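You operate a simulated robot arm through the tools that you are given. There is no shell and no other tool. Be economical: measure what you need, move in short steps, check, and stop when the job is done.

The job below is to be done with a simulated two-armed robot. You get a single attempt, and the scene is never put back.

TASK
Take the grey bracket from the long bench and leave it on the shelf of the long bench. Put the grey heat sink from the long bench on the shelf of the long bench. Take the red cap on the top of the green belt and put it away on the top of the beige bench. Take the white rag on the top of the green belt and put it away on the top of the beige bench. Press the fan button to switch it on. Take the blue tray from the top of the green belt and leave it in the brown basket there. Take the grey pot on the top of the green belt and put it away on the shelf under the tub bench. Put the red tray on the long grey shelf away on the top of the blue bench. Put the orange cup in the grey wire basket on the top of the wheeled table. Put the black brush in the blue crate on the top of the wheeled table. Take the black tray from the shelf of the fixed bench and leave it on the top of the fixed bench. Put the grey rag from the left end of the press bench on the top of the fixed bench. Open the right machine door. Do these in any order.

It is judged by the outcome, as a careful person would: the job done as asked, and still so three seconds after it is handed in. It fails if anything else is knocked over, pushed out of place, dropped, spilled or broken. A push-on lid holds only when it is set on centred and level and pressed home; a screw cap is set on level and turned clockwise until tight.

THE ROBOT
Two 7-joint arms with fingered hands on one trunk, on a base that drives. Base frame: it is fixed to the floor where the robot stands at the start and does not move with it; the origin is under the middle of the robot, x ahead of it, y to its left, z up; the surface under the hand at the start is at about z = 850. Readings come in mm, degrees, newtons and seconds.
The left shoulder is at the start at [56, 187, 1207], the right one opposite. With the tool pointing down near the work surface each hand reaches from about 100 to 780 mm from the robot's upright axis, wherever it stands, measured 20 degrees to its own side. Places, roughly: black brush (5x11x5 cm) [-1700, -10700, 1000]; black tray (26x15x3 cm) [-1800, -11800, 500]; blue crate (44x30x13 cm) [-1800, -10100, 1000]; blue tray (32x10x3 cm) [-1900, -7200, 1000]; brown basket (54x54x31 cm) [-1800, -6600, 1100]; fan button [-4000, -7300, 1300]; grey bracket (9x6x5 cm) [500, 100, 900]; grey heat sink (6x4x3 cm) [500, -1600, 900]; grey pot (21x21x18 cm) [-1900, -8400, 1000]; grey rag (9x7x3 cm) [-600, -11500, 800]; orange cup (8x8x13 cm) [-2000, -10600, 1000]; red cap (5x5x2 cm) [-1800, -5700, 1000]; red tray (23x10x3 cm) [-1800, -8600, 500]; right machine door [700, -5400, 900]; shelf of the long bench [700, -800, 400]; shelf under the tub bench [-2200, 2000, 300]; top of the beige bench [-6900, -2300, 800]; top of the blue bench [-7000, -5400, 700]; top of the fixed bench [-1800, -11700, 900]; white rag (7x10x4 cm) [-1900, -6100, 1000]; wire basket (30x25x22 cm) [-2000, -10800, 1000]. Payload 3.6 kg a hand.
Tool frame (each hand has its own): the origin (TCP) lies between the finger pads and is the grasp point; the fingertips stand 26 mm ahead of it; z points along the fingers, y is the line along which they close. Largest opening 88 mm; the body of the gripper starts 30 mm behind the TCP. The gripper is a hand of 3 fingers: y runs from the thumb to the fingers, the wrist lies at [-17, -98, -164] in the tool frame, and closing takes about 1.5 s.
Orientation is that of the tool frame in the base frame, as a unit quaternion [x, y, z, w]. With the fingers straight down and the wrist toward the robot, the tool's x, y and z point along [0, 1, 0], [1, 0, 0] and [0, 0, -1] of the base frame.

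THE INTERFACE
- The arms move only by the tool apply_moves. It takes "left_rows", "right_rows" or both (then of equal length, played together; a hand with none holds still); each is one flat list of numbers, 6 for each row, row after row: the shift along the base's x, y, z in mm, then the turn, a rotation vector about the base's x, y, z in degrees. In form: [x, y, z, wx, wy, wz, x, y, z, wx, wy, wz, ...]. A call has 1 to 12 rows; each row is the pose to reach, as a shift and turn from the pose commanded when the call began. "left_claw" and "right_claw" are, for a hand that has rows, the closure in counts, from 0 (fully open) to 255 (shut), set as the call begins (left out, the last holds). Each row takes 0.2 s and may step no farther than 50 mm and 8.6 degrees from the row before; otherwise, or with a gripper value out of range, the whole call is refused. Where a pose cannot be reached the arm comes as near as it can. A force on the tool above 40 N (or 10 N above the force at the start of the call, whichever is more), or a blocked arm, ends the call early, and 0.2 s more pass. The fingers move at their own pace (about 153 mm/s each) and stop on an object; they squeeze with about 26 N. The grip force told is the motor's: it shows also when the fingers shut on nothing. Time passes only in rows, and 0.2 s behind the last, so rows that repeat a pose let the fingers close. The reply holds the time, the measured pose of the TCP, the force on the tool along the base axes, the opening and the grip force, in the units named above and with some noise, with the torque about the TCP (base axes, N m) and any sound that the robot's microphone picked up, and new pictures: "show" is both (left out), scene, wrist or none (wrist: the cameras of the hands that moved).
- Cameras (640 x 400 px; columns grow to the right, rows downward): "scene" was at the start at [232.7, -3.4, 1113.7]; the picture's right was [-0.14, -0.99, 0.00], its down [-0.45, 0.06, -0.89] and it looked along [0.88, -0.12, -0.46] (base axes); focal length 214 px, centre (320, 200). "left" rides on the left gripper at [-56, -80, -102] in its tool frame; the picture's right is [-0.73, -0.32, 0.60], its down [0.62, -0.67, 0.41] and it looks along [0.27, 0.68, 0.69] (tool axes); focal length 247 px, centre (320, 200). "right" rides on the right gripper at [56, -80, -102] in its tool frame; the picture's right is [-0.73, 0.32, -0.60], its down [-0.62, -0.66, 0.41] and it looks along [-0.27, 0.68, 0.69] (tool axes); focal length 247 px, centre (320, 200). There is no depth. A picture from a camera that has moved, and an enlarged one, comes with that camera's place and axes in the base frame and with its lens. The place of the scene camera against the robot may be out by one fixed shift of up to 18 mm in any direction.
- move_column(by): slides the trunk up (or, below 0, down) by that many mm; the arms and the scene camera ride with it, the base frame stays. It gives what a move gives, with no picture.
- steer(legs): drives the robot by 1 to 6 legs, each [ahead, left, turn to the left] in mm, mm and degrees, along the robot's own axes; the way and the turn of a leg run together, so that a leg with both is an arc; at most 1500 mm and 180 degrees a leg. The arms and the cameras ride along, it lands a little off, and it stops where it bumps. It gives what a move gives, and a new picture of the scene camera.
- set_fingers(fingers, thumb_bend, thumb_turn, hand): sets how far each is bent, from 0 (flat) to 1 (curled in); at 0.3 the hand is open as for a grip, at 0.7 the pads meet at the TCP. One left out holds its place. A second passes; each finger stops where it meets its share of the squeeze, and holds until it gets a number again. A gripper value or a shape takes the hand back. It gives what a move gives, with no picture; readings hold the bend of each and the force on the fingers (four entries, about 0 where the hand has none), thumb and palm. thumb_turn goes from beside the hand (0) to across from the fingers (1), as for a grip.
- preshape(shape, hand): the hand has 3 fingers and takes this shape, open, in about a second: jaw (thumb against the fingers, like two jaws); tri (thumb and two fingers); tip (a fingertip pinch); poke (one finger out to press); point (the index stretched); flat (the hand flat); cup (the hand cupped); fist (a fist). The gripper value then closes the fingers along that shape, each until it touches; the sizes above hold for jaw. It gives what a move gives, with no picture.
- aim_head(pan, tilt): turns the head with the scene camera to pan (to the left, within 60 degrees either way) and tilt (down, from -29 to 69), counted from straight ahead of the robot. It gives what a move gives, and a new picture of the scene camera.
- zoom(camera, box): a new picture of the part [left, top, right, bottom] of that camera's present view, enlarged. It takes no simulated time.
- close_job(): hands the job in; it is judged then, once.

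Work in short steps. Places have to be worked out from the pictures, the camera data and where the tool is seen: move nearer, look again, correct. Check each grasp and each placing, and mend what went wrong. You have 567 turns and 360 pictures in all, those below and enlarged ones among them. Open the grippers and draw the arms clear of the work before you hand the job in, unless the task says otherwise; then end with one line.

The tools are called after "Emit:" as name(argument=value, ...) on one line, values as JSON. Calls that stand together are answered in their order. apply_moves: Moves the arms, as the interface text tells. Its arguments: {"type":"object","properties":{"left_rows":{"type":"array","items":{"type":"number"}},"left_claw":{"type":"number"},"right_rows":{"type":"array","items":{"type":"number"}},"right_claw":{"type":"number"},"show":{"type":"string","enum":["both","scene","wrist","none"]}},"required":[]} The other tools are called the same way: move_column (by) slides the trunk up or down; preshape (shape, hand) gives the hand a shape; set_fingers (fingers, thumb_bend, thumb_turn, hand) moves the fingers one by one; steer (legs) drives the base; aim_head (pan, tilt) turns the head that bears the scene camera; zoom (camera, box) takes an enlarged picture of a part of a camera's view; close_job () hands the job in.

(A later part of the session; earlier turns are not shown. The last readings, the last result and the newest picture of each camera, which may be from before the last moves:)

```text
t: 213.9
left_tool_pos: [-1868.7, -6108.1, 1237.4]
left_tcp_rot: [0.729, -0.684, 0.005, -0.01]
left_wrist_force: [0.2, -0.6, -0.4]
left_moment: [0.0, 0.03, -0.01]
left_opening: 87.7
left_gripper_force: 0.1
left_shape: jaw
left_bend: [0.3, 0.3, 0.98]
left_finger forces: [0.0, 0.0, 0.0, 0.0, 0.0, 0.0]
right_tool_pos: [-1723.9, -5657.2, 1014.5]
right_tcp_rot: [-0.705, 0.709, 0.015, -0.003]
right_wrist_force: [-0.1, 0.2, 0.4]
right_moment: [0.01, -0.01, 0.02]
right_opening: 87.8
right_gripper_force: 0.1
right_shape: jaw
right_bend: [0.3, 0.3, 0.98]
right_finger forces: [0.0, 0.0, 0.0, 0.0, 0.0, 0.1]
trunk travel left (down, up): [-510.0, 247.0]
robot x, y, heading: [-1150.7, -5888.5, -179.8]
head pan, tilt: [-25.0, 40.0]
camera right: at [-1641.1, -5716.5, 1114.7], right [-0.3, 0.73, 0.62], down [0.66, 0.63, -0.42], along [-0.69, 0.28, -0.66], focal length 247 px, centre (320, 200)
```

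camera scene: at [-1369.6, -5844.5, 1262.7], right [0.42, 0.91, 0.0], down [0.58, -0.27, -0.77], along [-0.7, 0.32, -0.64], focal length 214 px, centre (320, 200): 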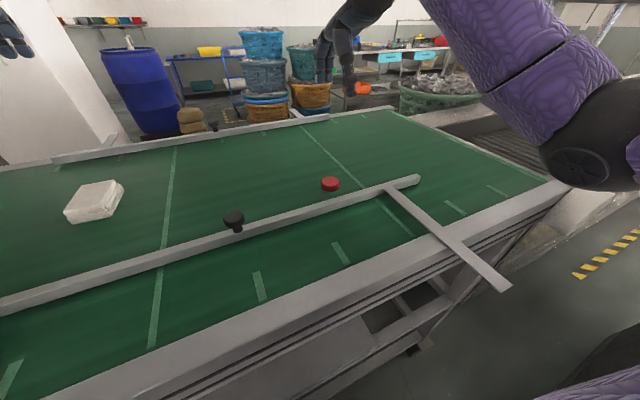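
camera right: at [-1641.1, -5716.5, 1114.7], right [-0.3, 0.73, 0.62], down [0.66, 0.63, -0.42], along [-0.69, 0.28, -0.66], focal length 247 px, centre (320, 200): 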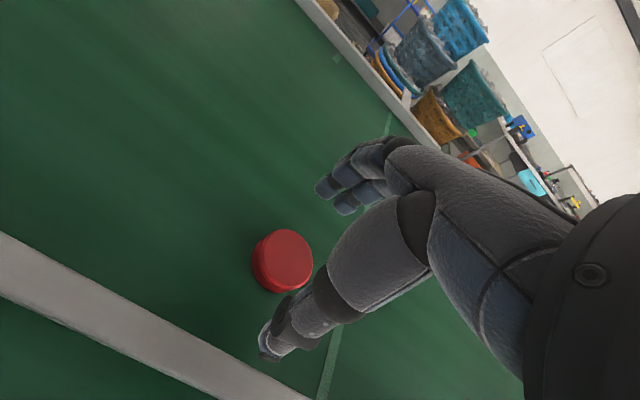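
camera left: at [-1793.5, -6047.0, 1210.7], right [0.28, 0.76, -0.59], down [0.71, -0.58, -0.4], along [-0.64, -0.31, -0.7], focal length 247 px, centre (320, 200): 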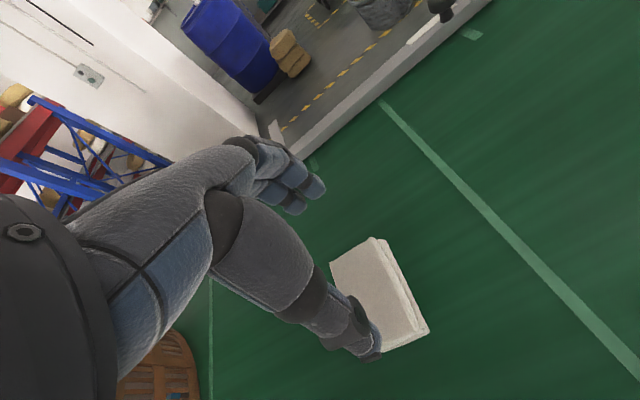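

Aligned over the cap. Lowering 37 mm and closing.

Emit:
apply_moves(right_rows=[0, -2, -20, 0, 0, 0, 0, -2, -37, 0, 0, 0, 0, -2, -37, 0, 0, 0], show="none")

Emit:
apply_moves(right_rows=[0, 0, 0, 0, 0, 0, 0, 0, 0, 0, 0, 0, 0, 0, 0, 0, 0, 0, 0, 0, 0, 0, 0, 0, 0, 0, 0, 0, 0, 0, 0, 0, 0, 0, 0, 0, 0, 0, 0, 0, 0, 0, 0, 0, 0, 0, 0, 0], right_claw=255, show="wrist")

```text
t: 214.7
left_tool_pos: [-1869.6, -6107.8, 1238.3]
left_tcp_rot: [0.73, -0.684, 0.005, -0.009]
left_wrist_force: [-0.4, 0.3, -0.1]
left_moment: [-0.04, 0.01, 0.01]
left_opening: 88.1
left_gripper_force: 0.1
left_shape: jaw
left_bend: [0.3, 0.3, 0.98]
left_finger forces: [0.0, 0.0, 0.0, 0.0, 0.0, 0.0]
right_tool_pos: [-1724.6, -5659.6, 977.6]
right_tcp_rot: [-0.704, 0.71, 0.015, -0.002]
right_wrist_force: [0.3, 0.5, -0.8]
right_moment: [-0.03, 0.02, 0.0]
right_opening: 87.8
right_gripper_force: 0.1
right_shape: jaw
right_bend: [0.3, 0.3, 0.98]
right_finger forces: [0.0, 0.0, 0.0, 0.1, 0.0, 0.0]
trunk travel left (down, up): [-510.0, 247.0]
robot x, y, heading: [-1150.8, -5891.4, -179.9]
head pan, tilt: [-25.0, 40.0]
```

```text
t: 216.5
left_tool_pos: [-1868.8, -6107.4, 1237.7]
left_tcp_rot: [0.729, -0.684, 0.005, -0.009]
left_wrist_force: [0.8, -0.3, 0.5]
left_moment: [0.03, 0.01, -0.02]
left_opening: 87.5
left_gripper_force: 0.0
left_shape: jaw
left_bend: [0.3, 0.3, 0.98]
left_finger forces: [0.1, 0.1, 0.0, 0.0, 0.1, 0.0]
right_tool_pos: [-1724.1, -5659.6, 978.4]
right_tcp_rot: [-0.705, 0.709, 0.014, -0.003]
right_wrist_force: [1.0, 0.3, 0.6]
right_moment: [0.01, 0.02, 0.0]
right_opening: 33.5
right_gripper_force: 25.9
right_shape: jaw
right_bend: [0.62, 0.6, 0.98]
right_finger forces: [5.4, 19.6, 0.0, 0.0, 25.0, 0.1]
trunk travel left (down, up): [-510.0, 247.0]
robot x, y, heading: [-1148.9, -5887.6, -179.7]
head pan, tilt: [-25.0, 40.0]
camera right: at [-1641.7, -5718.7, 1077.8], right [-0.3, 0.73, 0.62], down [0.66, 0.63, -0.42], along [-0.69, 0.28, -0.67], focal length 247 px, centre (320, 200)
```

right: 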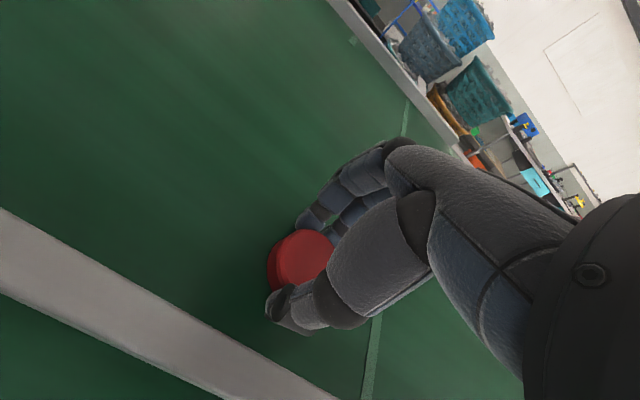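

It grips around the cap's sides. Lifting 120 mm to check.

Emit:
apply_moves(right_rows=[0, 0, 20, 0, 0, 0, 0, 0, 50, 0, 0, 0, 0, 0, 90, 0, 0, 0, 0, 0, 130, 0, 0, 0, 0, 0, 130, 0, 0, 0], show="wrist")

```text
t: 217.7
left_tool_pos: [-1869.2, -6106.7, 1238.9]
left_tcp_rot: [0.73, -0.684, 0.004, -0.008]
left_wrist_force: [0.2, 0.0, -0.9]
left_moment: [0.0, 0.0, 0.04]
left_opening: 88.1
left_gripper_force: 0.1
left_shape: jaw
left_bend: [0.3, 0.3, 0.98]
left_finger forces: [0.1, 0.0, 0.0, 0.1, 0.0, 0.0]
right_tool_pos: [-1725.1, -5660.9, 1109.4]
right_tcp_rot: [-0.705, 0.709, 0.015, -0.002]
right_wrist_force: [0.2, -0.3, 0.2]
right_moment: [0.0, -0.04, 0.0]
right_opening: 33.5
right_gripper_force: 26.5
right_shape: jaw
right_bend: [0.62, 0.6, 0.98]
right_finger forces: [5.6, 19.7, 0.0, 0.0, 25.0, 0.1]
trunk travel left (down, up): [-510.0, 247.0]
robot x, y, heading: [-1146.8, -5889.3, -179.6]
head pan, tilt: [-25.0, 40.0]
camera right: at [-1642.4, -5719.5, 1208.5], right [-0.3, 0.73, 0.62], down [0.66, 0.63, -0.42], along [-0.69, 0.28, -0.67], focal length 247 px, centre (320, 200)
```

right: 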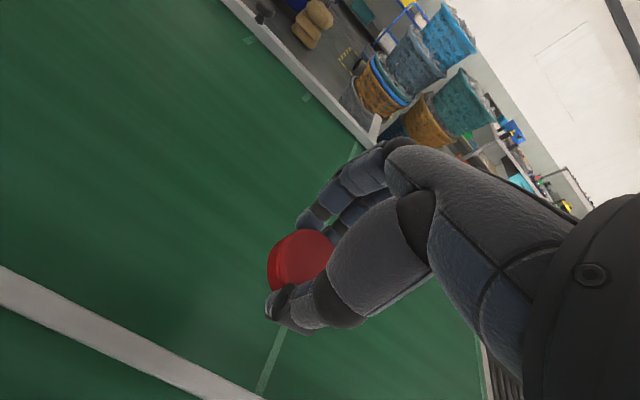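

Cap is held. Now the rag: I'll yaw the left hand 90° at safe height so the fingers close across its short side.

Emit:
apply_moves(left_rows=[10, 0, 0, 0, 0, 8.2, 20, 0, 0, 0, 0, 16.4, 30, 0, 0, 0, 0, 24.6, 40, 0, 0, 0, 0, 32.8, 50, 0, 0, 0, 0, 41, 60, 0, 0, 0, 0, 49.2, 70, 0, 0, 0, 0, 57.4, 80, 0, 0, 0, 0, 65.6, 80, 0, 0, 0, 0, 73.8, 80, 0, 0, 0, 0, 82, 80, 0, 0, 0, 0, 87, 80, 0, 0, 0, 0, 87], show="none")

```text
t: 220.3
left_tool_pos: [-1777.1, -6105.9, 1237.7]
left_tcp_rot: [1.0, 0.007, -0.002, -0.008]
left_wrist_force: [-0.4, 0.3, 0.1]
left_moment: [0.01, 0.0, 0.02]
left_opening: 87.7
left_gripper_force: 0.0
left_shape: jaw
left_bend: [0.3, 0.3, 0.98]
left_finger forces: [0.1, 0.1, 0.1, 0.0, 0.1, 0.0]
left hand out of reach, approached as far as the arm can: row 11, 12
right_tool_pos: [-1724.9, -5661.4, 1108.9]
right_tcp_rot: [-0.706, 0.708, 0.015, -0.002]
right_wrist_force: [-0.7, -1.2, 0.0]
right_moment: [0.0, 0.0, 0.01]
right_opening: 33.4
right_gripper_force: 25.7
right_shape: jaw
right_bend: [0.62, 0.6, 0.98]
right_finger forces: [5.6, 19.7, 0.0, 0.0, 25.0, 0.0]
trunk travel left (down, up): [-510.0, 247.0]
robot x, y, heading: [-1146.6, -5889.0, -179.8]
head pan, tilt: [-25.0, 40.0]
```

Yaw works. Now I'll tilt the left hand 45° forward for reach and raise the right hand with the cap.

Emit:
apply_moves(left_rows=[0, 0, 0, 0, 7.5, 0, 0, 0, 0, 0, 15, 0, 0, 0, 0, 0, 22.5, 0, 0, 0, 0, 0, 30, 0, 0, 0, 0, 0, 37.5, 0, 0, 0, 0, 0, 45, 0, 0, 0, 0, 0, 45, 0], right_rows=[0, 0, 30, 0, 0, 0, 0, 0, 60, 0, 0, 0, 0, 0, 90, 0, 0, 0, 0, 0, 120, 0, 0, 0, 0, 0, 150, 0, 0, 0, 0, 0, 180, 0, 0, 0, 0, 0, 180, 0, 0, 0], show="none")

Emit:
move_column(by=-150)

Emit:
aim_head(pan=20, tilt=40)

Emit:
apply_moves(left_rows=[0, 0, 0, 0, 0, 0], show="wrist")

```text
t: 221.9
left_tool_pos: [-1777.9, -6104.7, 1236.2]
left_tcp_rot: [0.923, 0.002, -0.385, -0.011]
left_wrist_force: [0.5, -0.3, -0.5]
left_moment: [0.02, -0.01, 0.01]
left_opening: 87.8
left_gripper_force: 0.0
left_shape: jaw
left_bend: [0.3, 0.3, 0.98]
left_finger forces: [0.0, 0.1, 0.0, 0.0, 0.0, 0.0]
right_tool_pos: [-1725.7, -5659.9, 1289.3]
right_tcp_rot: [-0.705, 0.709, 0.015, -0.002]
right_wrist_force: [-0.4, 0.5, -0.2]
right_moment: [0.0, 0.02, 0.01]
right_opening: 33.6
right_gripper_force: 25.4
right_shape: jaw
right_bend: [0.62, 0.6, 0.98]
right_finger forces: [5.7, 19.7, 0.0, 0.0, 25.0, 0.0]
trunk travel left (down, up): [-510.0, 247.0]
robot x, y, heading: [-1151.1, -5888.7, -179.5]
head pan, tilt: [-25.0, 40.0]
```

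```text
t: 223.7
left_tool_pos: [-1779.9, -6106.6, 1091.6]
left_tcp_rot: [0.922, 0.003, -0.388, -0.009]
left_wrist_force: [0.8, -0.4, -0.4]
left_moment: [0.0, 0.03, 0.01]
left_opening: 87.5
left_gripper_force: 0.1
left_shape: jaw
left_bend: [0.3, 0.3, 0.98]
left_finger forces: [0.1, 0.0, 0.0, 0.0, 0.1, 0.1]
right_tool_pos: [-1723.2, -5660.2, 1139.6]
right_tcp_rot: [-0.705, 0.709, 0.015, -0.003]
right_wrist_force: [0.4, 0.2, 0.1]
right_moment: [-0.02, -0.01, -0.01]
right_opening: 33.5
right_gripper_force: 26.0
right_shape: jaw
right_bend: [0.62, 0.6, 0.98]
right_finger forces: [5.7, 19.7, 0.0, 0.0, 25.0, 0.1]
trunk travel left (down, up): [-360.0, 397.0]
robot x, y, heading: [-1151.0, -5887.2, -179.9]
head pan, tilt: [-25.0, 40.0]
```

```text
t: 224.8
left_tool_pos: [-1779.1, -6108.6, 1088.5]
left_tcp_rot: [0.922, 0.003, -0.386, -0.008]
left_wrist_force: [0.9, -0.7, -0.2]
left_moment: [-0.01, -0.01, 0.03]
left_opening: 87.9
left_gripper_force: 0.1
left_shape: jaw
left_bend: [0.3, 0.3, 0.98]
left_finger forces: [0.0, 0.1, 0.1, 0.0, 0.0, 0.0]
right_tool_pos: [-1723.3, -5659.6, 1138.0]
right_tcp_rot: [-0.705, 0.709, 0.014, -0.003]
right_wrist_force: [-0.5, -0.5, -0.9]
right_moment: [0.02, -0.01, 0.02]
right_opening: 33.6
right_gripper_force: 26.1
right_shape: jaw
right_bend: [0.62, 0.6, 0.98]
right_finger forces: [5.7, 19.7, 0.0, 0.1, 25.0, 0.0]
trunk travel left (down, up): [-360.0, 397.0]
robot x, y, heading: [-1148.6, -5888.7, -179.9]
head pan, tilt: [20.0, 40.0]
camera scene: at [-1385.9, -5909.4, 1104.7], right [-0.34, 0.94, 0.0], down [0.6, 0.22, -0.77], along [-0.72, -0.26, -0.64], focal length 214 px, centre (320, 200)
```

scene: 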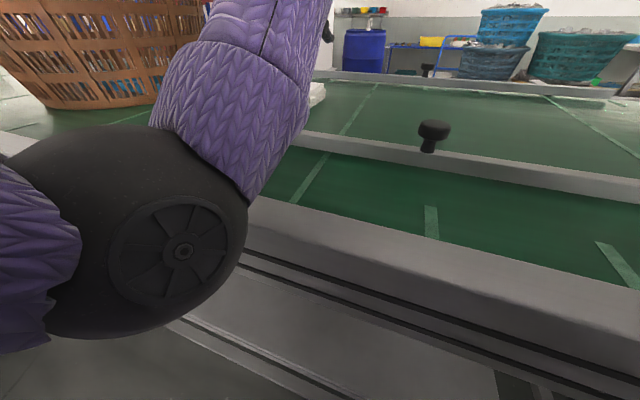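

```text
t: 225.2
left_tool_pos: [-1778.9, -6109.3, 1088.0]
left_tcp_rot: [0.923, 0.004, -0.386, -0.008]
left_wrist_force: [0.1, 0.1, -0.1]
left_moment: [0.0, -0.01, -0.03]
left_opening: 87.6
left_gripper_force: 0.1
left_shape: jaw
left_bend: [0.3, 0.3, 0.98]
left_finger forces: [0.1, 0.0, 0.0, 0.0, 0.0, 0.0]
right_tool_pos: [-1725.0, -5658.8, 1138.0]
right_tcp_rot: [-0.705, 0.709, 0.015, -0.002]
right_wrist_force: [-0.7, 0.6, 0.0]
right_moment: [-0.03, -0.01, -0.01]
right_opening: 33.4
right_gripper_force: 25.9
right_shape: jaw
right_bend: [0.62, 0.6, 0.98]
right_finger forces: [5.7, 19.8, 0.0, 0.0, 24.9, 0.0]
trunk travel left (down, up): [-360.0, 397.0]
robot x, y, heading: [-1147.7, -5888.7, -179.5]
head pan, tilt: [20.0, 40.0]
camera left: at [-1745.5, -6029.9, 1200.4], right [-0.94, 0.32, 0.11], down [0.14, 0.68, -0.72], along [-0.3, -0.66, -0.68], focal length 247 px, centre (320, 200)
```

left: 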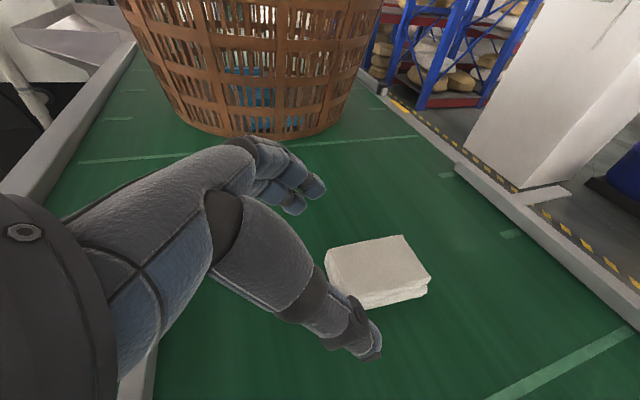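

Rag spans x -1912…-1825, y -6160…-6106. I'll move the tilted hand over its near part and look before descending.

Emit:
apply_moves(left_rows=[-20, -8, -10, 0, 0, 0, -45, -16, -20, 0, 0, 0, -71, -24, -35, 0, 0, 0, -71, -24, -60, 0, 0, 0, -71, -24, -60, 0, 0, 0], show="wrist")

```text
t: 226.4
left_tool_pos: [-1849.1, -6129.6, 1026.9]
left_tcp_rot: [0.923, 0.002, -0.385, -0.01]
left_wrist_force: [0.5, -0.1, -0.3]
left_moment: [0.0, 0.01, -0.05]
left_opening: 87.6
left_gripper_force: 0.1
left_shape: jaw
left_bend: [0.3, 0.3, 0.98]
left_finger forces: [0.0, 0.0, 0.0, 0.0, 0.0, 0.0]
right_tool_pos: [-1725.5, -5660.0, 1138.0]
right_tcp_rot: [-0.705, 0.709, 0.015, -0.003]
right_wrist_force: [-0.5, 0.5, -0.5]
right_moment: [0.01, 0.05, 0.01]
right_opening: 33.6
right_gripper_force: 26.1
right_shape: jaw
right_bend: [0.62, 0.6, 0.98]
right_finger forces: [5.7, 19.7, 0.0, 0.1, 25.0, 0.0]
trunk travel left (down, up): [-360.0, 397.0]
robot x, y, heading: [-1146.9, -5889.9, -179.9]
head pan, tilt: [20.0, 40.0]
camera left: at [-1815.8, -6051.9, 1139.2], right [-0.94, 0.32, 0.11], down [0.15, 0.68, -0.72], along [-0.3, -0.66, -0.69], focal length 247 px, centre (320, 200)
```

left: 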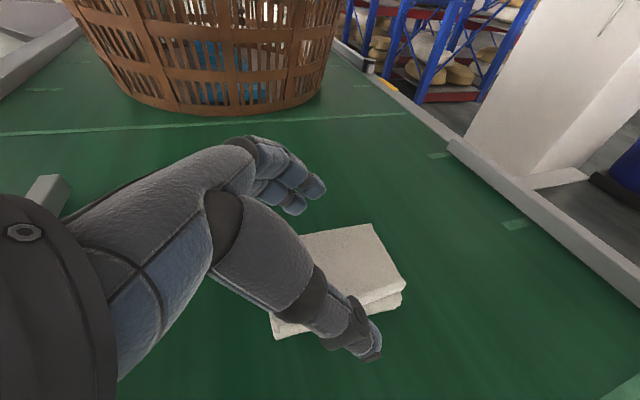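

Well centred in y. Descending 37 mm along the vertical, then closing.

Emit:
apply_moves(left_rows=[-5, 0, -20, 0, 0, 0, -8, 0, -37, 0, 0, 0, -8, 0, -37, 0, 0, 0], show="none")

Emit:
apply_moves(left_rows=[0, 0, 0, 0, 0, 0, 0, 0, 0, 0, 0, 0, 0, 0, 0, 0, 0, 0, 0, 0, 0, 0, 0, 0, 0, 0, 0, 0, 0, 0, 0, 0, 0, 0, 0, 0, 0, 0, 0, 0, 0, 0, 0, 0, 0, 0, 0, 0], left_claw=255, show="wrist")

```text
t: 227.2
left_tool_pos: [-1857.4, -6129.8, 988.1]
left_tcp_rot: [0.923, 0.003, -0.385, -0.011]
left_wrist_force: [0.3, 0.1, -0.3]
left_moment: [0.01, -0.02, -0.01]
left_opening: 87.5
left_gripper_force: 0.1
left_shape: jaw
left_bend: [0.3, 0.3, 0.98]
left_finger forces: [0.1, 0.0, 0.0, 0.1, 0.0, 0.0]
right_tool_pos: [-1724.1, -5661.0, 1137.9]
right_tcp_rot: [-0.705, 0.709, 0.014, -0.002]
right_wrist_force: [0.3, -0.4, 0.2]
right_moment: [-0.05, -0.03, 0.0]
right_opening: 33.5
right_gripper_force: 25.7
right_shape: jaw
right_bend: [0.62, 0.6, 0.98]
right_finger forces: [5.7, 19.7, 0.1, 0.1, 25.0, 0.0]
trunk travel left (down, up): [-360.0, 397.0]
robot x, y, heading: [-1150.8, -5888.5, -179.8]
head pan, tilt: [20.0, 40.0]
```

```text
t: 229.0
left_tool_pos: [-1856.1, -6129.3, 990.4]
left_tcp_rot: [0.923, 0.002, -0.385, -0.011]
left_wrist_force: [0.5, -0.7, -0.3]
left_moment: [0.04, 0.01, 0.01]
left_opening: 59.1
left_gripper_force: 26.7
left_shape: jaw
left_bend: [0.36, 0.6, 0.99]
left_finger forces: [9.5, 14.1, 0.0, 0.1, 23.5, 0.0]
right_tool_pos: [-1725.7, -5660.0, 1137.8]
right_tcp_rot: [-0.705, 0.709, 0.015, -0.003]
right_wrist_force: [-1.0, 0.2, 0.0]
right_moment: [0.01, -0.01, 0.0]
right_opening: 33.6
right_gripper_force: 26.1
right_shape: jaw
right_bend: [0.62, 0.6, 0.98]
right_finger forces: [5.7, 19.7, 0.1, 0.0, 25.0, 0.0]
trunk travel left (down, up): [-360.0, 397.0]
robot x, y, heading: [-1148.9, -5888.0, -179.6]
head pan, tilt: [20.0, 40.0]
camera left: at [-1824.2, -6051.7, 1102.3], right [-0.94, 0.32, 0.11], down [0.15, 0.68, -0.72], along [-0.3, -0.66, -0.69], focal length 247 px, centre (320, 200)
```

left: 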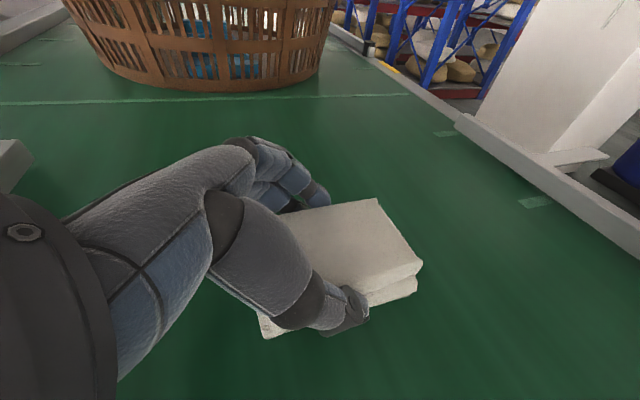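

Rag gripped at 59 mm. Lifting it 140 mm.

Emit:
apply_moves(left_rows=[0, 0, 25, 0, 0, 0, 5, 0, 60, 0, 0, 0, 20, 0, 100, 0, 0, 0, 40, 0, 140, 0, 0, 0, 40, 0, 140, 0, 0, 0], show="wrist")

```text
t: 230.2
left_tool_pos: [-1818.3, -6129.1, 1130.0]
left_tcp_rot: [0.923, 0.002, -0.384, -0.011]
left_wrist_force: [0.0, 0.5, -0.7]
left_moment: [0.01, -0.01, 0.0]
left_opening: 58.9
left_gripper_force: 25.9
left_shape: jaw
left_bend: [0.36, 0.6, 0.99]
left_finger forces: [9.4, 14.1, 0.1, 0.0, 23.6, 0.1]
right_tool_pos: [-1724.2, -5659.7, 1137.4]
right_tcp_rot: [-0.706, 0.708, 0.015, -0.002]
right_wrist_force: [-0.8, 0.0, -0.2]
right_moment: [-0.01, -0.01, -0.01]
right_opening: 33.4
right_gripper_force: 26.4
right_shape: jaw
right_bend: [0.62, 0.6, 0.98]
right_finger forces: [5.8, 19.7, 0.1, 0.0, 25.0, 0.0]
trunk travel left (down, up): [-360.0, 397.0]
robot x, y, heading: [-1145.9, -5887.2, -179.6]
head pan, tilt: [20.0, 40.0]
camera left: at [-1784.7, -6051.3, 1242.5], right [-0.94, 0.32, 0.11], down [0.15, 0.68, -0.72], along [-0.3, -0.66, -0.69], focal length 247 px, centre (320, 200)
```

left: 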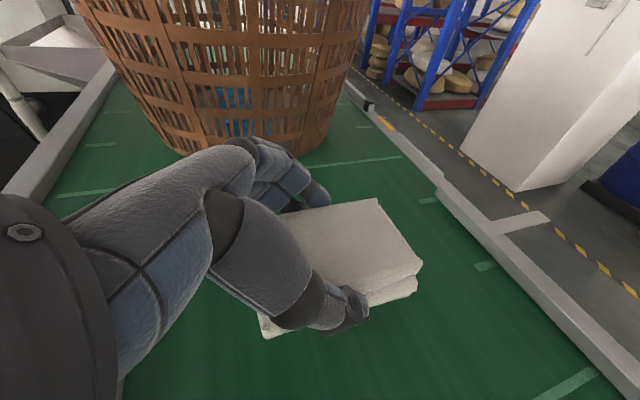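

Both items held. I'll raise the trunk, back off the belt and look for a way round its right end.

Emit:
move_column(by=200)

Emit:
steer(legs=[[-400, 0, 0]])

Emit:
aim_head(pan=-50, tilt=15)

```text
t: 232.4
left_tool_pos: [-1817.7, -6129.3, 1328.4]
left_tcp_rot: [0.923, 0.002, -0.384, -0.01]
left_wrist_force: [0.0, 0.4, 0.2]
left_moment: [0.0, 0.0, 0.03]
left_opening: 59.0
left_gripper_force: 26.2
left_shape: jaw
left_bend: [0.36, 0.6, 0.99]
left_finger forces: [9.6, 14.0, 0.0, 0.0, 23.5, 0.1]
right_tool_pos: [-1724.3, -5659.4, 1337.9]
right_tcp_rot: [-0.705, 0.709, 0.014, -0.003]
right_wrist_force: [0.3, -0.5, -0.4]
right_moment: [0.01, -0.01, 0.0]
right_opening: 33.4
right_gripper_force: 25.9
right_shape: jaw
right_bend: [0.62, 0.6, 0.98]
right_finger forces: [5.7, 19.6, 0.0, 0.0, 25.0, 0.0]
trunk travel left (down, up): [-560.0, 197.0]
robot x, y, heading: [-1149.9, -5888.5, -179.9]
head pan, tilt: [20.0, 40.0]
```

```text
t: 234.9
left_tool_pos: [-1413.5, -6127.0, 1329.3]
left_tcp_rot: [0.923, 0.002, -0.385, -0.011]
left_wrist_force: [-0.8, 0.5, 0.0]
left_moment: [-0.01, -0.01, -0.03]
left_opening: 58.8
left_gripper_force: 25.7
left_shape: jaw
left_bend: [0.36, 0.6, 0.99]
left_finger forces: [9.6, 14.0, 0.0, 0.0, 23.6, 0.1]
right_tool_pos: [-1322.0, -5659.7, 1338.4]
right_tcp_rot: [-0.705, 0.709, 0.016, -0.003]
right_wrist_force: [0.0, -0.1, 0.1]
right_moment: [0.0, 0.03, -0.01]
right_opening: 33.6
right_gripper_force: 26.1
right_shape: jaw
right_bend: [0.62, 0.6, 0.98]
right_finger forces: [5.8, 19.6, 0.1, 0.0, 25.0, 0.0]
trunk travel left (down, up): [-560.0, 197.0]
robot x, y, heading: [-744.1, -5889.2, -179.9]
head pan, tilt: [20.0, 40.0]
camera scene: at [-966.9, -5908.0, 1314.1], right [-0.35, 0.94, 0.0], down [0.6, 0.22, -0.77], along [-0.72, -0.27, -0.64], focal length 214 px, centre (320, 200)
```

scene: 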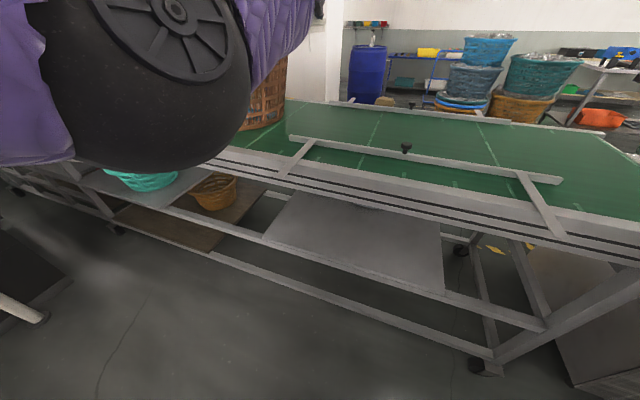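

```text
t: 236.3
left_tool_pos: [-1414.8, -6128.7, 1329.1]
left_tcp_rot: [0.923, 0.002, -0.384, -0.01]
left_wrist_force: [0.4, -0.1, -0.7]
left_moment: [0.02, -0.01, 0.0]
left_opening: 59.1
left_gripper_force: 25.8
left_shape: jaw
left_bend: [0.36, 0.6, 0.99]
left_finger forces: [9.6, 14.0, 0.1, 0.0, 23.5, 0.0]
right_tool_pos: [-1322.1, -5659.0, 1337.9]
right_tcp_rot: [-0.705, 0.709, 0.015, -0.003]
right_wrist_force: [-0.3, 0.5, 0.4]
right_moment: [-0.02, 0.0, -0.01]
right_opening: 33.5
right_gripper_force: 25.9
right_shape: jaw
right_bend: [0.62, 0.6, 0.98]
right_finger forces: [5.8, 19.7, 0.0, 0.0, 25.0, 0.0]
trunk travel left (down, up): [-560.0, 197.0]
robot x, y, heading: [-747.5, -5883.4, -179.9]
head pan, tilt: [-50.0, 15.0]
camera scene: at [-948.1, -5807.3, 1353.5], right [0.76, 0.65, 0.0], down [0.17, -0.2, -0.97], along [-0.62, 0.74, -0.26], focal length 214 px, centre (320, 200)
```

scene: 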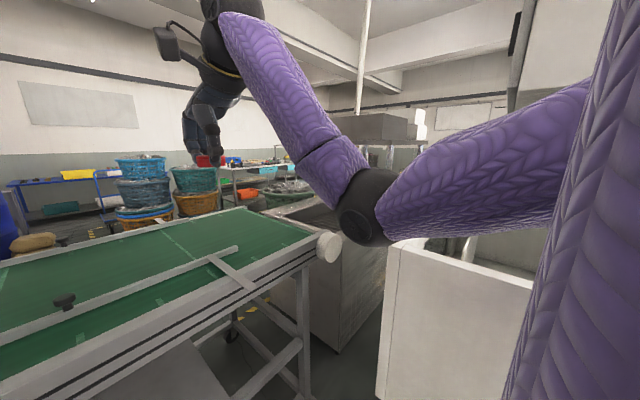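

The belt nearly abuts the tub bench on the right. I'll look to the left end.

Emit:
aim_head(pan=55, tilt=10)

```text
t: 238.1
left_tool_pos: [-1415.8, -6128.0, 1329.6]
left_tcp_rot: [0.923, 0.002, -0.385, -0.01]
left_wrist_force: [0.0, -0.8, -0.6]
left_moment: [0.0, -0.01, -0.02]
left_opening: 59.2
left_gripper_force: 26.3
left_shape: jaw
left_bend: [0.36, 0.6, 0.99]
left_finger forces: [9.6, 14.0, 0.0, 0.0, 23.6, 0.0]
right_tool_pos: [-1323.7, -5659.3, 1338.9]
right_tcp_rot: [-0.706, 0.709, 0.015, -0.002]
right_wrist_force: [0.3, 1.2, 0.3]
right_moment: [-0.02, 0.01, -0.01]
right_opening: 33.8
right_gripper_force: 26.3
right_shape: jaw
right_bend: [0.62, 0.6, 0.98]
right_finger forces: [5.8, 19.7, 0.1, 0.0, 25.0, 0.1]
trunk travel left (down, up): [-560.0, 197.0]
robot x, y, heading: [-746.4, -5885.5, -179.7]
head pan, tilt: [55.0, 10.0]
camera scene: at [-940.7, -5954.9, 1361.7], right [-0.82, 0.57, 0.0], down [0.1, 0.14, -0.98], along [-0.56, -0.81, -0.17], focal length 214 px, centre (320, 200)
```

scene: 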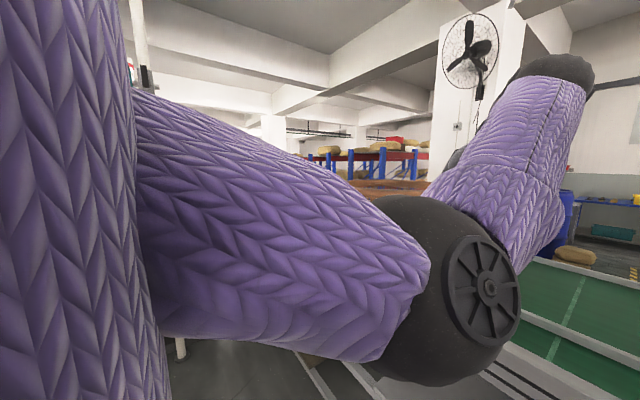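

The arm blocks the view. I'll turn the whole robot left 90° to face south.

Emit:
steer(legs=[[-100, 0, 0], [0, 0, 90]])

Emit:
aim_head(pan=-15, tilt=8)

```text
t: 243.1
left_tool_pos: [-403.1, -6553.7, 1330.4]
left_tcp_rot: [0.649, 0.656, -0.279, 0.266]
left_wrist_force: [0.1, 0.3, -1.1]
left_moment: [-0.01, -0.01, -0.01]
left_opening: 58.9
left_gripper_force: 25.9
left_shape: jaw
left_bend: [0.36, 0.6, 0.99]
left_finger forces: [9.7, 13.7, 0.1, 0.1, 23.4, 0.0]
right_tool_pos: [-872.5, -6463.9, 1338.7]
right_tcp_rot: [1.0, -0.001, -0.009, 0.013]
right_wrist_force: [0.0, -0.1, -0.2]
right_moment: [-0.01, 0.03, 0.0]
right_opening: 33.5
right_gripper_force: 26.2
right_shape: jaw
right_bend: [0.62, 0.61, 0.98]
right_finger forces: [5.8, 19.7, 0.0, 0.0, 24.6, 0.0]
trunk travel left (down, up): [-560.0, 197.0]
robot x, y, heading: [-642.9, -5884.0, -89.6]
head pan, tilt: [55.0, 10.0]
camera scene: at [-577.6, -6063.6, 1361.7], right [-0.57, -0.82, 0.0], down [-0.14, 0.1, -0.98], along [0.81, -0.56, -0.17], focal length 214 px, centre (320, 200)
```

scene: 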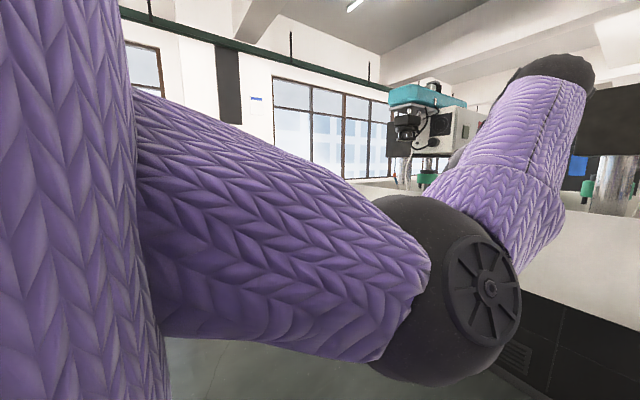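

```text
t: 244.5
left_tool_pos: [-404.2, -6555.1, 1329.9]
left_tcp_rot: [0.65, 0.655, -0.278, 0.265]
left_wrist_force: [0.0, 0.3, -0.2]
left_moment: [0.02, -0.02, -0.05]
left_opening: 58.7
left_gripper_force: 26.4
left_shape: jaw
left_bend: [0.36, 0.6, 0.99]
left_finger forces: [9.7, 13.7, 0.0, 0.0, 23.5, 0.0]
right_tool_pos: [-872.7, -6463.3, 1338.5]
right_tcp_rot: [1.0, -0.001, -0.008, 0.013]
right_wrist_force: [0.6, 0.5, 1.3]
right_moment: [-0.01, 0.03, 0.02]
right_opening: 33.3
right_gripper_force: 26.2
right_shape: jaw
right_bend: [0.62, 0.61, 0.98]
right_finger forces: [5.8, 19.6, 0.0, 0.0, 24.6, 0.0]
trunk travel left (down, up): [-560.0, 197.0]
robot x, y, heading: [-647.3, -5885.5, -89.5]
head pan, tilt: [-15.0, 8.0]
camera scene: at [-677.4, -6100.5, 1364.9], right [-0.97, 0.25, 0.0], down [0.03, 0.14, -0.99], along [-0.25, -0.96, -0.14], focal length 214 px, centre (320, 200)
```

scene: 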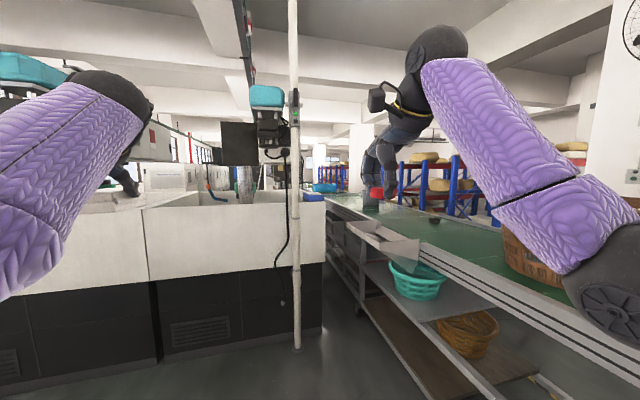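

The south gap beside the belt is only ~370 mm. I'll take the window aisle south and then west. First strafe back across the cross-aisle.

Emit:
steer(legs=[[680, 0, -0.5], [0, 1250, 0], [0, 1250, 0]])

Emit:
aim_head(pan=0, tilt=8)

```text
t: 260.1
left_tool_pos: [2083.9, -7272.3, 1328.9]
left_tcp_rot: [0.656, 0.649, -0.282, 0.262]
left_wrist_force: [0.4, 0.3, -1.2]
left_moment: [0.01, 0.0, -0.03]
left_opening: 59.0
left_gripper_force: 26.2
left_shape: jaw
left_bend: [0.36, 0.6, 0.99]
left_finger forces: [9.7, 13.8, 0.0, 0.0, 23.5, 0.0]
right_tool_pos: [1615.8, -7173.9, 1338.7]
right_tcp_rot: [1.0, -0.011, -0.01, 0.013]
right_wrist_force: [0.0, -0.4, 0.5]
right_moment: [-0.02, 0.0, 0.0]
right_opening: 33.5
right_gripper_force: 26.2
right_shape: jaw
right_bend: [0.62, 0.61, 0.98]
right_finger forces: [5.7, 19.6, 0.0, 0.0, 24.6, 0.0]
trunk travel left (down, up): [-560.0, 197.0]
robot x, y, heading: [1854.2, -6601.1, -90.7]
head pan, tilt: [-15.0, 8.0]
camera scene: at [1818.3, -6814.2, 1365.0], right [-0.96, 0.27, 0.0], down [0.04, 0.13, -0.99], along [-0.27, -0.95, -0.14], focal length 214 px, centre (320, 200)
```

scene: 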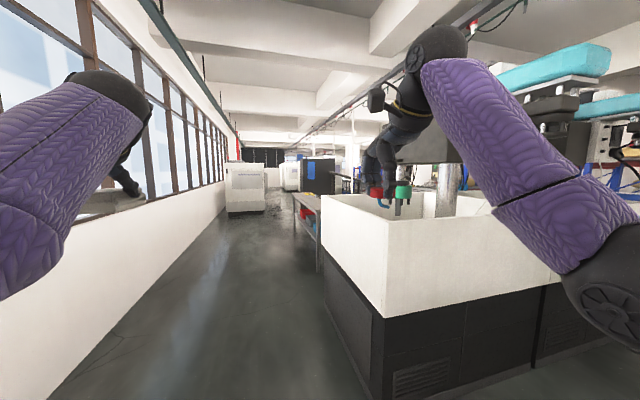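

```text
t: 260.8
left_tool_pos: [2084.5, -7274.0, 1329.7]
left_tcp_rot: [0.655, 0.65, -0.281, 0.262]
left_wrist_force: [-0.3, 0.6, -1.2]
left_moment: [0.01, -0.02, -0.02]
left_opening: 58.9
left_gripper_force: 25.8
left_shape: jaw
left_bend: [0.36, 0.6, 0.99]
left_finger forces: [9.6, 13.8, 0.1, 0.0, 23.5, 0.0]
right_tool_pos: [1615.2, -7174.0, 1338.4]
right_tcp_rot: [1.0, -0.011, -0.009, 0.012]
right_wrist_force: [-0.1, -0.3, -0.4]
right_moment: [0.02, -0.01, 0.03]
right_opening: 33.5
right_gripper_force: 26.0
right_shape: jaw
right_bend: [0.62, 0.61, 0.98]
right_finger forces: [5.7, 19.7, 0.0, 0.0, 24.6, 0.0]
trunk travel left (down, up): [-560.0, 197.0]
robot x, y, heading: [1853.7, -6600.4, -90.8]
head pan, tilt: [0.0, 8.0]
camera scene: at [1841.7, -6817.7, 1365.0], right [-1.0, 0.01, 0.0], down [0.0, 0.14, -0.99], along [-0.01, -0.99, -0.14], focal length 214 px, centre (320, 200)
```

scene: 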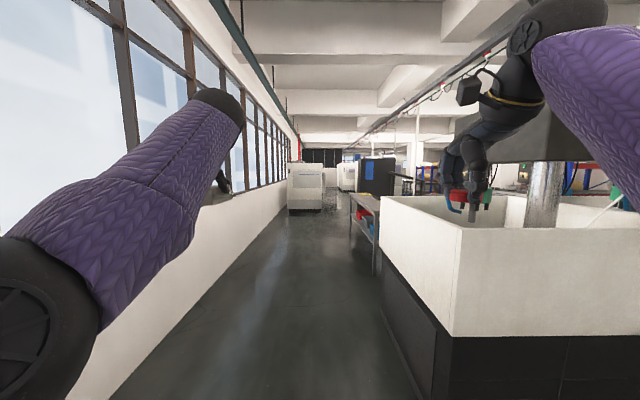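

Aisle is wide (x≈1190–3000). Driving south about 2900 mm.

Emit:
steer(legs=[[1450, 0, 0.8], [1450, 0, 0]])

Emit:
aim_head(pan=-45, tilt=8)

```text
t: 274.9
left_tool_pos: [2116.5, -10172.6, 1329.0]
left_tcp_rot: [0.649, 0.657, -0.278, 0.265]
left_wrist_force: [-0.8, 1.1, -0.3]
left_moment: [0.0, 0.01, 0.02]
left_opening: 59.0
left_gripper_force: 26.1
left_shape: jaw
left_bend: [0.36, 0.6, 0.99]
left_finger forces: [9.6, 13.7, 0.1, 0.0, 23.5, 0.0]
right_tool_pos: [1645.4, -10083.1, 1337.8]
right_tcp_rot: [1.0, 0.0, -0.009, 0.011]
right_wrist_force: [0.5, -0.1, 0.2]
right_moment: [-0.02, 0.0, 0.02]
right_opening: 33.5
right_gripper_force: 25.7
right_shape: jaw
right_bend: [0.62, 0.61, 0.98]
right_finger forces: [5.6, 19.6, 0.0, 0.0, 24.6, 0.0]
trunk travel left (down, up): [-560.0, 197.0]
robot x, y, heading: [1870.7, -9505.6, -89.1]
head pan, tilt: [0.0, 8.0]
camera scene: at [1864.0, -9722.6, 1364.9], right [-1.0, -0.01, 0.0], down [0.0, 0.14, -0.99], along [0.01, -0.99, -0.14], focal length 214 px, centre (320, 200)
```

scene: 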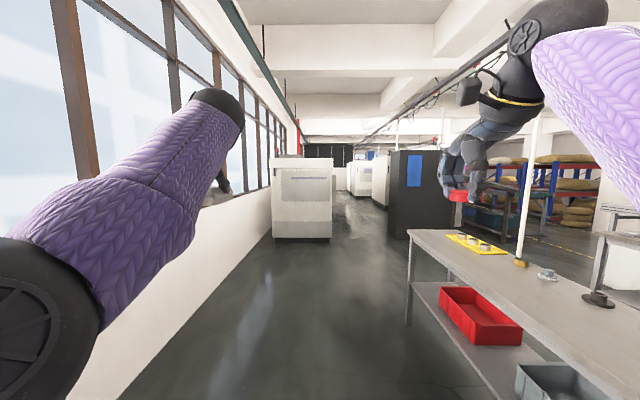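

```text
t: 276.0
left_tool_pos: [2116.2, -10172.8, 1329.6]
left_tcp_rot: [0.649, 0.657, -0.278, 0.265]
left_wrist_force: [-0.7, -0.3, 0.2]
left_moment: [0.01, 0.0, 0.0]
left_opening: 58.9
left_gripper_force: 25.5
left_shape: jaw
left_bend: [0.36, 0.6, 0.99]
left_finger forces: [9.7, 13.8, 0.1, 0.1, 23.5, 0.0]
right_tool_pos: [1646.2, -10084.0, 1337.6]
right_tcp_rot: [1.0, 0.0, -0.008, 0.012]
right_wrist_force: [0.8, -0.9, 0.1]
right_moment: [-0.02, -0.03, 0.0]
right_opening: 33.3
right_gripper_force: 25.6
right_shape: jaw
right_bend: [0.62, 0.61, 0.98]
right_finger forces: [5.7, 19.7, 0.0, 0.1, 24.6, 0.0]
trunk travel left (down, up): [-560.0, 197.0]
robot x, y, heading: [1872.4, -9507.0, -89.4]
head pan, tilt: [-45.0, 8.0]
camera scene: at [1798.2, -9696.2, 1364.9], right [-0.72, 0.7, 0.0], down [0.1, 0.1, -0.99], along [-0.69, -0.71, -0.14], focal length 214 px, centre (320, 200)
```

scene: 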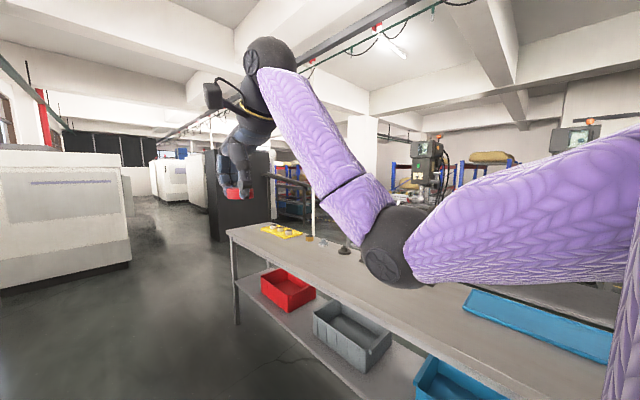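

A bench runs along x≈1000 down to y≈-11450. I'll continue south to y≈-12500, where there is a gap, and look west.

Emit:
aim_head(pan=0, tilt=8)

Emit:
steer(legs=[[1300, 0, 0], [1300, 0, 0], [0, 0, -90]])

```text
t: 277.1
left_tool_pos: [2115.5, -10173.3, 1328.5]
left_tcp_rot: [0.649, 0.656, -0.278, 0.265]
left_wrist_force: [-0.8, -1.1, -0.7]
left_moment: [0.05, -0.02, 0.0]
left_opening: 59.0
left_gripper_force: 26.6
left_shape: jaw
left_bend: [0.36, 0.6, 0.99]
left_finger forces: [9.7, 13.8, 0.0, 0.0, 23.5, 0.1]
right_tool_pos: [1646.1, -10084.0, 1337.9]
right_tcp_rot: [1.0, 0.001, -0.009, 0.013]
right_wrist_force: [-0.9, 0.2, 0.5]
right_moment: [0.0, 0.01, -0.03]
right_opening: 33.6
right_gripper_force: 26.1
right_shape: jaw
right_bend: [0.62, 0.61, 0.98]
right_finger forces: [5.7, 19.6, 0.0, 0.0, 24.5, 0.1]
trunk travel left (down, up): [-560.0, 197.0]
robot x, y, heading: [1870.6, -9506.2, -89.3]
head pan, tilt: [0.0, 8.0]
camera scene: at [1863.9, -9722.4, 1365.0], right [-1.0, -0.01, 0.0], down [0.0, 0.14, -0.99], along [0.01, -0.99, -0.14], focal length 214 px, centre (320, 200)
```

scene: 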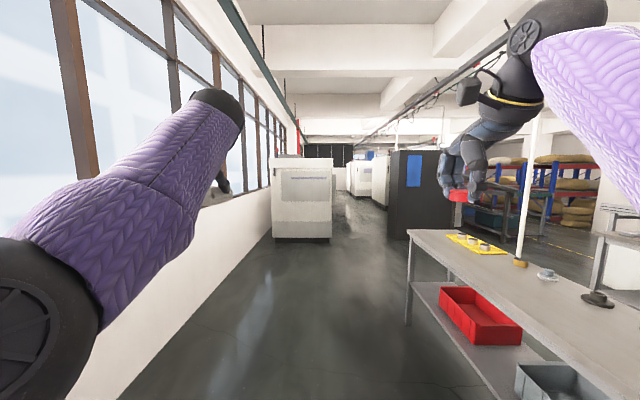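

```text
t: 293.6
left_tool_pos: [1221.4, -12329.5, 1329.8]
left_tcp_rot: [0.923, -0.003, -0.384, -0.013]
left_wrist_force: [-0.7, -0.4, -0.5]
left_moment: [-0.02, -0.05, 0.0]
left_opening: 58.7
left_gripper_force: 26.0
left_shape: jaw
left_bend: [0.36, 0.6, 0.99]
left_finger forces: [9.9, 13.5, 0.1, 0.0, 23.4, 0.1]
right_tool_pos: [1319.6, -11861.7, 1338.9]
right_tcp_rot: [-0.7, 0.714, 0.015, -0.002]
right_wrist_force: [-0.2, -0.3, 0.1]
right_moment: [0.01, 0.01, 0.02]
right_opening: 33.1
right_gripper_force: 25.3
right_shape: jaw
right_bend: [0.62, 0.61, 0.98]
right_finger forces: [5.9, 19.4, 0.0, 0.0, 24.3, 0.1]
trunk travel left (down, up): [-560.0, 197.0]
robot x, y, heading: [1893.5, -12098.8, 179.4]
head pan, tilt: [0.0, 8.0]
camera scene: at [1659.2, -12086.0, 1365.0], right [0.01, 1.0, 0.0], down [0.14, 0.0, -0.99], along [-0.99, 0.01, -0.14], focal length 214 px, centre (320, 200)
```

scene: 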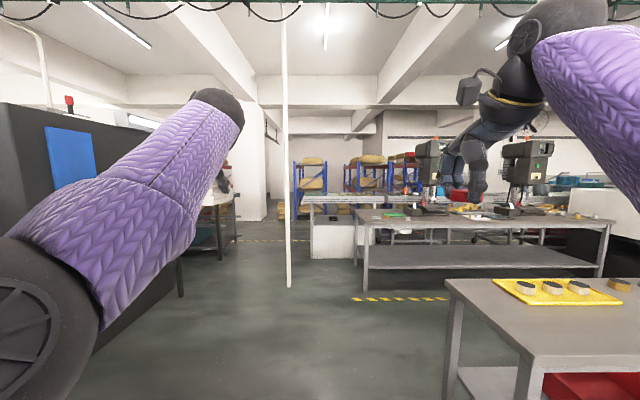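

I see benches with presses ahead and an opening to their left. Zooming to plan the way.

Emit:
zoom(camera="scene", box=[180, 140, 460, 315])

```text
2.29 times, centred on (320, 228) of scene
camera zoom: at [1659.2, -12086.0, 1365.0], right [0.01, 1.0, 0.0], down [0.14, 0.0, -0.99], along [-0.99, 0.01, -0.14], focal length 490 px, centre (320, 137)
```

zoom: 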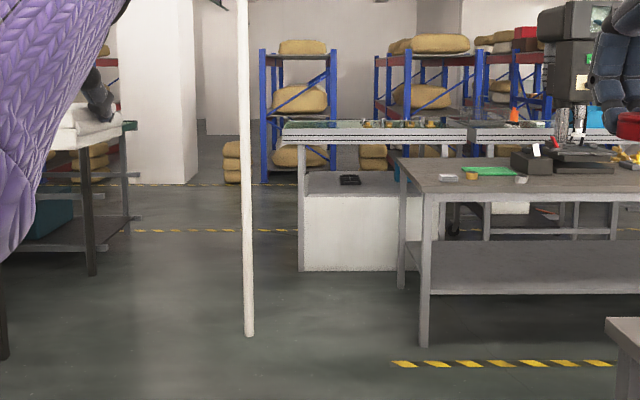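

Opening between y≈-13590 (table) and y≈-12430 (pole)/-12190 (fixed bench). I'll go through along y≈-13000.

Emit:
steer(legs=[[400, 900, 0.6], [1300, 0, 0], [1000, 0, 0]])

```text
t: 309.6
left_tool_pos: [-1480.6, -13288.2, 1329.6]
left_tcp_rot: [0.923, 0.011, -0.384, -0.007]
left_wrist_force: [0.1, 0.2, -0.3]
left_moment: [0.01, 0.03, 0.05]
left_opening: 58.7
left_gripper_force: 26.2
left_shape: jaw
left_bend: [0.36, 0.6, 0.99]
left_finger forces: [9.9, 13.6, 0.0, 0.1, 23.4, 0.0]
right_tool_pos: [-1397.1, -12816.4, 1338.0]
right_tcp_rot: [0.711, -0.703, -0.015, 0.003]
right_wrist_force: [0.6, -0.6, 0.4]
right_moment: [-0.02, 0.02, -0.02]
right_opening: 33.4
right_gripper_force: 25.9
right_shape: jaw
right_bend: [0.62, 0.61, 0.98]
right_finger forces: [5.9, 19.4, 0.0, 0.0, 24.2, 0.0]
trunk travel left (down, up): [-560.0, 197.0]
robot x, y, heading: [-813.9, -13034.5, -178.5]
head pan, tilt: [0.0, 8.0]
camera scene: at [-1050.6, -13031.0, 1364.9], right [-0.02, 1.0, 0.0], down [0.14, 0.0, -0.99], along [-0.99, -0.02, -0.14], focal length 214 px, centre (320, 200)
```

scene: 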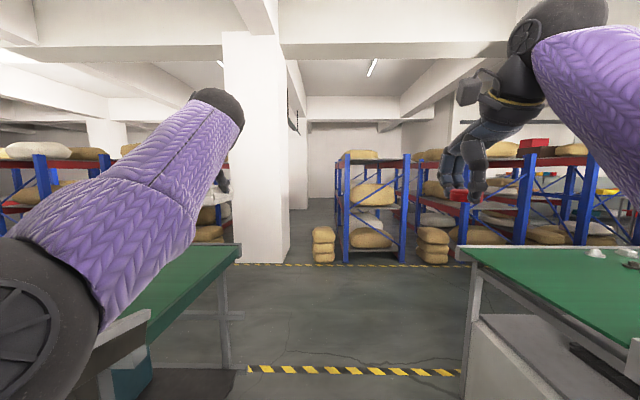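

Gap is clear. Driving through to x≈-3270 and turning north.

Emit:
steer(legs=[[1250, -60, -1.5], [1200, 0, 0], [0, 0, -90]])

```text
t: 325.4
left_tool_pos: [-3485.3, -12304.5, 1328.4]
left_tcp_rot: [-0.651, 0.654, 0.263, 0.28]
left_wrist_force: [0.1, -1.4, -0.1]
left_moment: [-0.02, 0.03, -0.04]
left_opening: 58.7
left_gripper_force: 26.2
left_shape: jaw
left_bend: [0.36, 0.6, 0.99]
left_finger forces: [10.1, 13.3, 0.0, 0.1, 23.3, 0.1]
right_tool_pos: [-3020.1, -12399.9, 1336.7]
right_tcp_rot: [0.006, 1.0, 0.012, 0.009]
right_wrist_force: [-0.1, 0.3, -0.2]
right_moment: [0.03, -0.01, -0.01]
right_opening: 32.9
right_gripper_force: 25.6
right_shape: jaw
right_bend: [0.62, 0.61, 0.98]
right_finger forces: [6.0, 19.0, 0.1, 0.0, 24.1, 0.0]
trunk travel left (down, up): [-560.0, 197.0]
robot x, y, heading: [-3250.8, -12978.2, 90.0]
head pan, tilt: [0.0, 8.0]
camera scene: at [-3258.4, -12739.6, 1365.0], right [1.0, 0.0, 0.0], down [0.0, -0.14, -0.99], along [0.0, 0.99, -0.14], focal length 214 px, centre (320, 200)
```

scene: 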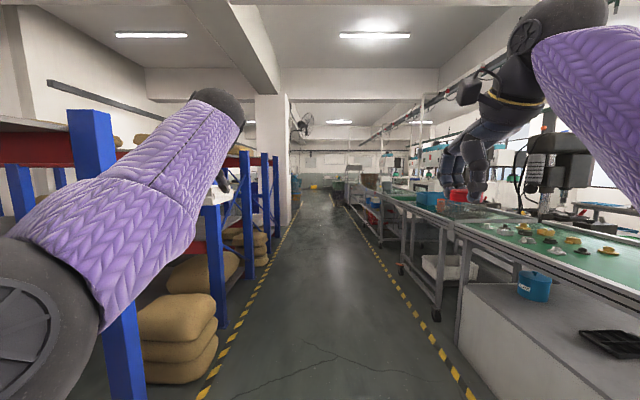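

A clear marked aisle leads north between racks and benches. Driving north 4300 mm.

Emit:
steer(legs=[[1450, -60, 0], [1450, 0, 0], [1450, 0, 0]])

```text
t: 346.0
left_tool_pos: [-3405.0, -7993.5, 1328.6]
left_tcp_rot: [-0.653, 0.653, 0.263, 0.28]
left_wrist_force: [0.0, -0.1, -0.4]
left_moment: [-0.03, -0.03, -0.02]
left_opening: 58.7
left_gripper_force: 26.3
left_shape: jaw
left_bend: [0.36, 0.6, 0.99]
left_finger forces: [10.0, 13.4, 0.1, 0.0, 23.2, 0.0]
right_tool_pos: [-2935.5, -8089.5, 1337.9]
right_tcp_rot: [0.005, 1.0, 0.012, 0.009]
right_wrist_force: [0.0, 0.6, 0.0]
right_moment: [-0.02, -0.03, -0.02]
right_opening: 32.8
right_gripper_force: 26.2
right_shape: jaw
right_bend: [0.62, 0.61, 0.98]
right_finger forces: [5.9, 19.0, 0.1, 0.1, 24.0, 0.0]
trunk travel left (down, up): [-560.0, 197.0]
robot x, y, heading: [-3166.0, -8663.7, 90.2]
head pan, tilt: [0.0, 8.0]
camera scene: at [-3175.4, -8429.5, 1364.9], right [1.0, 0.0, 0.0], down [0.0, -0.14, -0.99], along [0.0, 0.99, -0.14], focal length 214 px, centre (320, 200)
```

scene: 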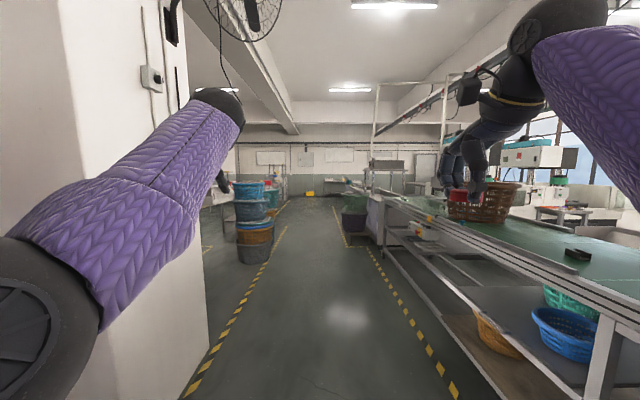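

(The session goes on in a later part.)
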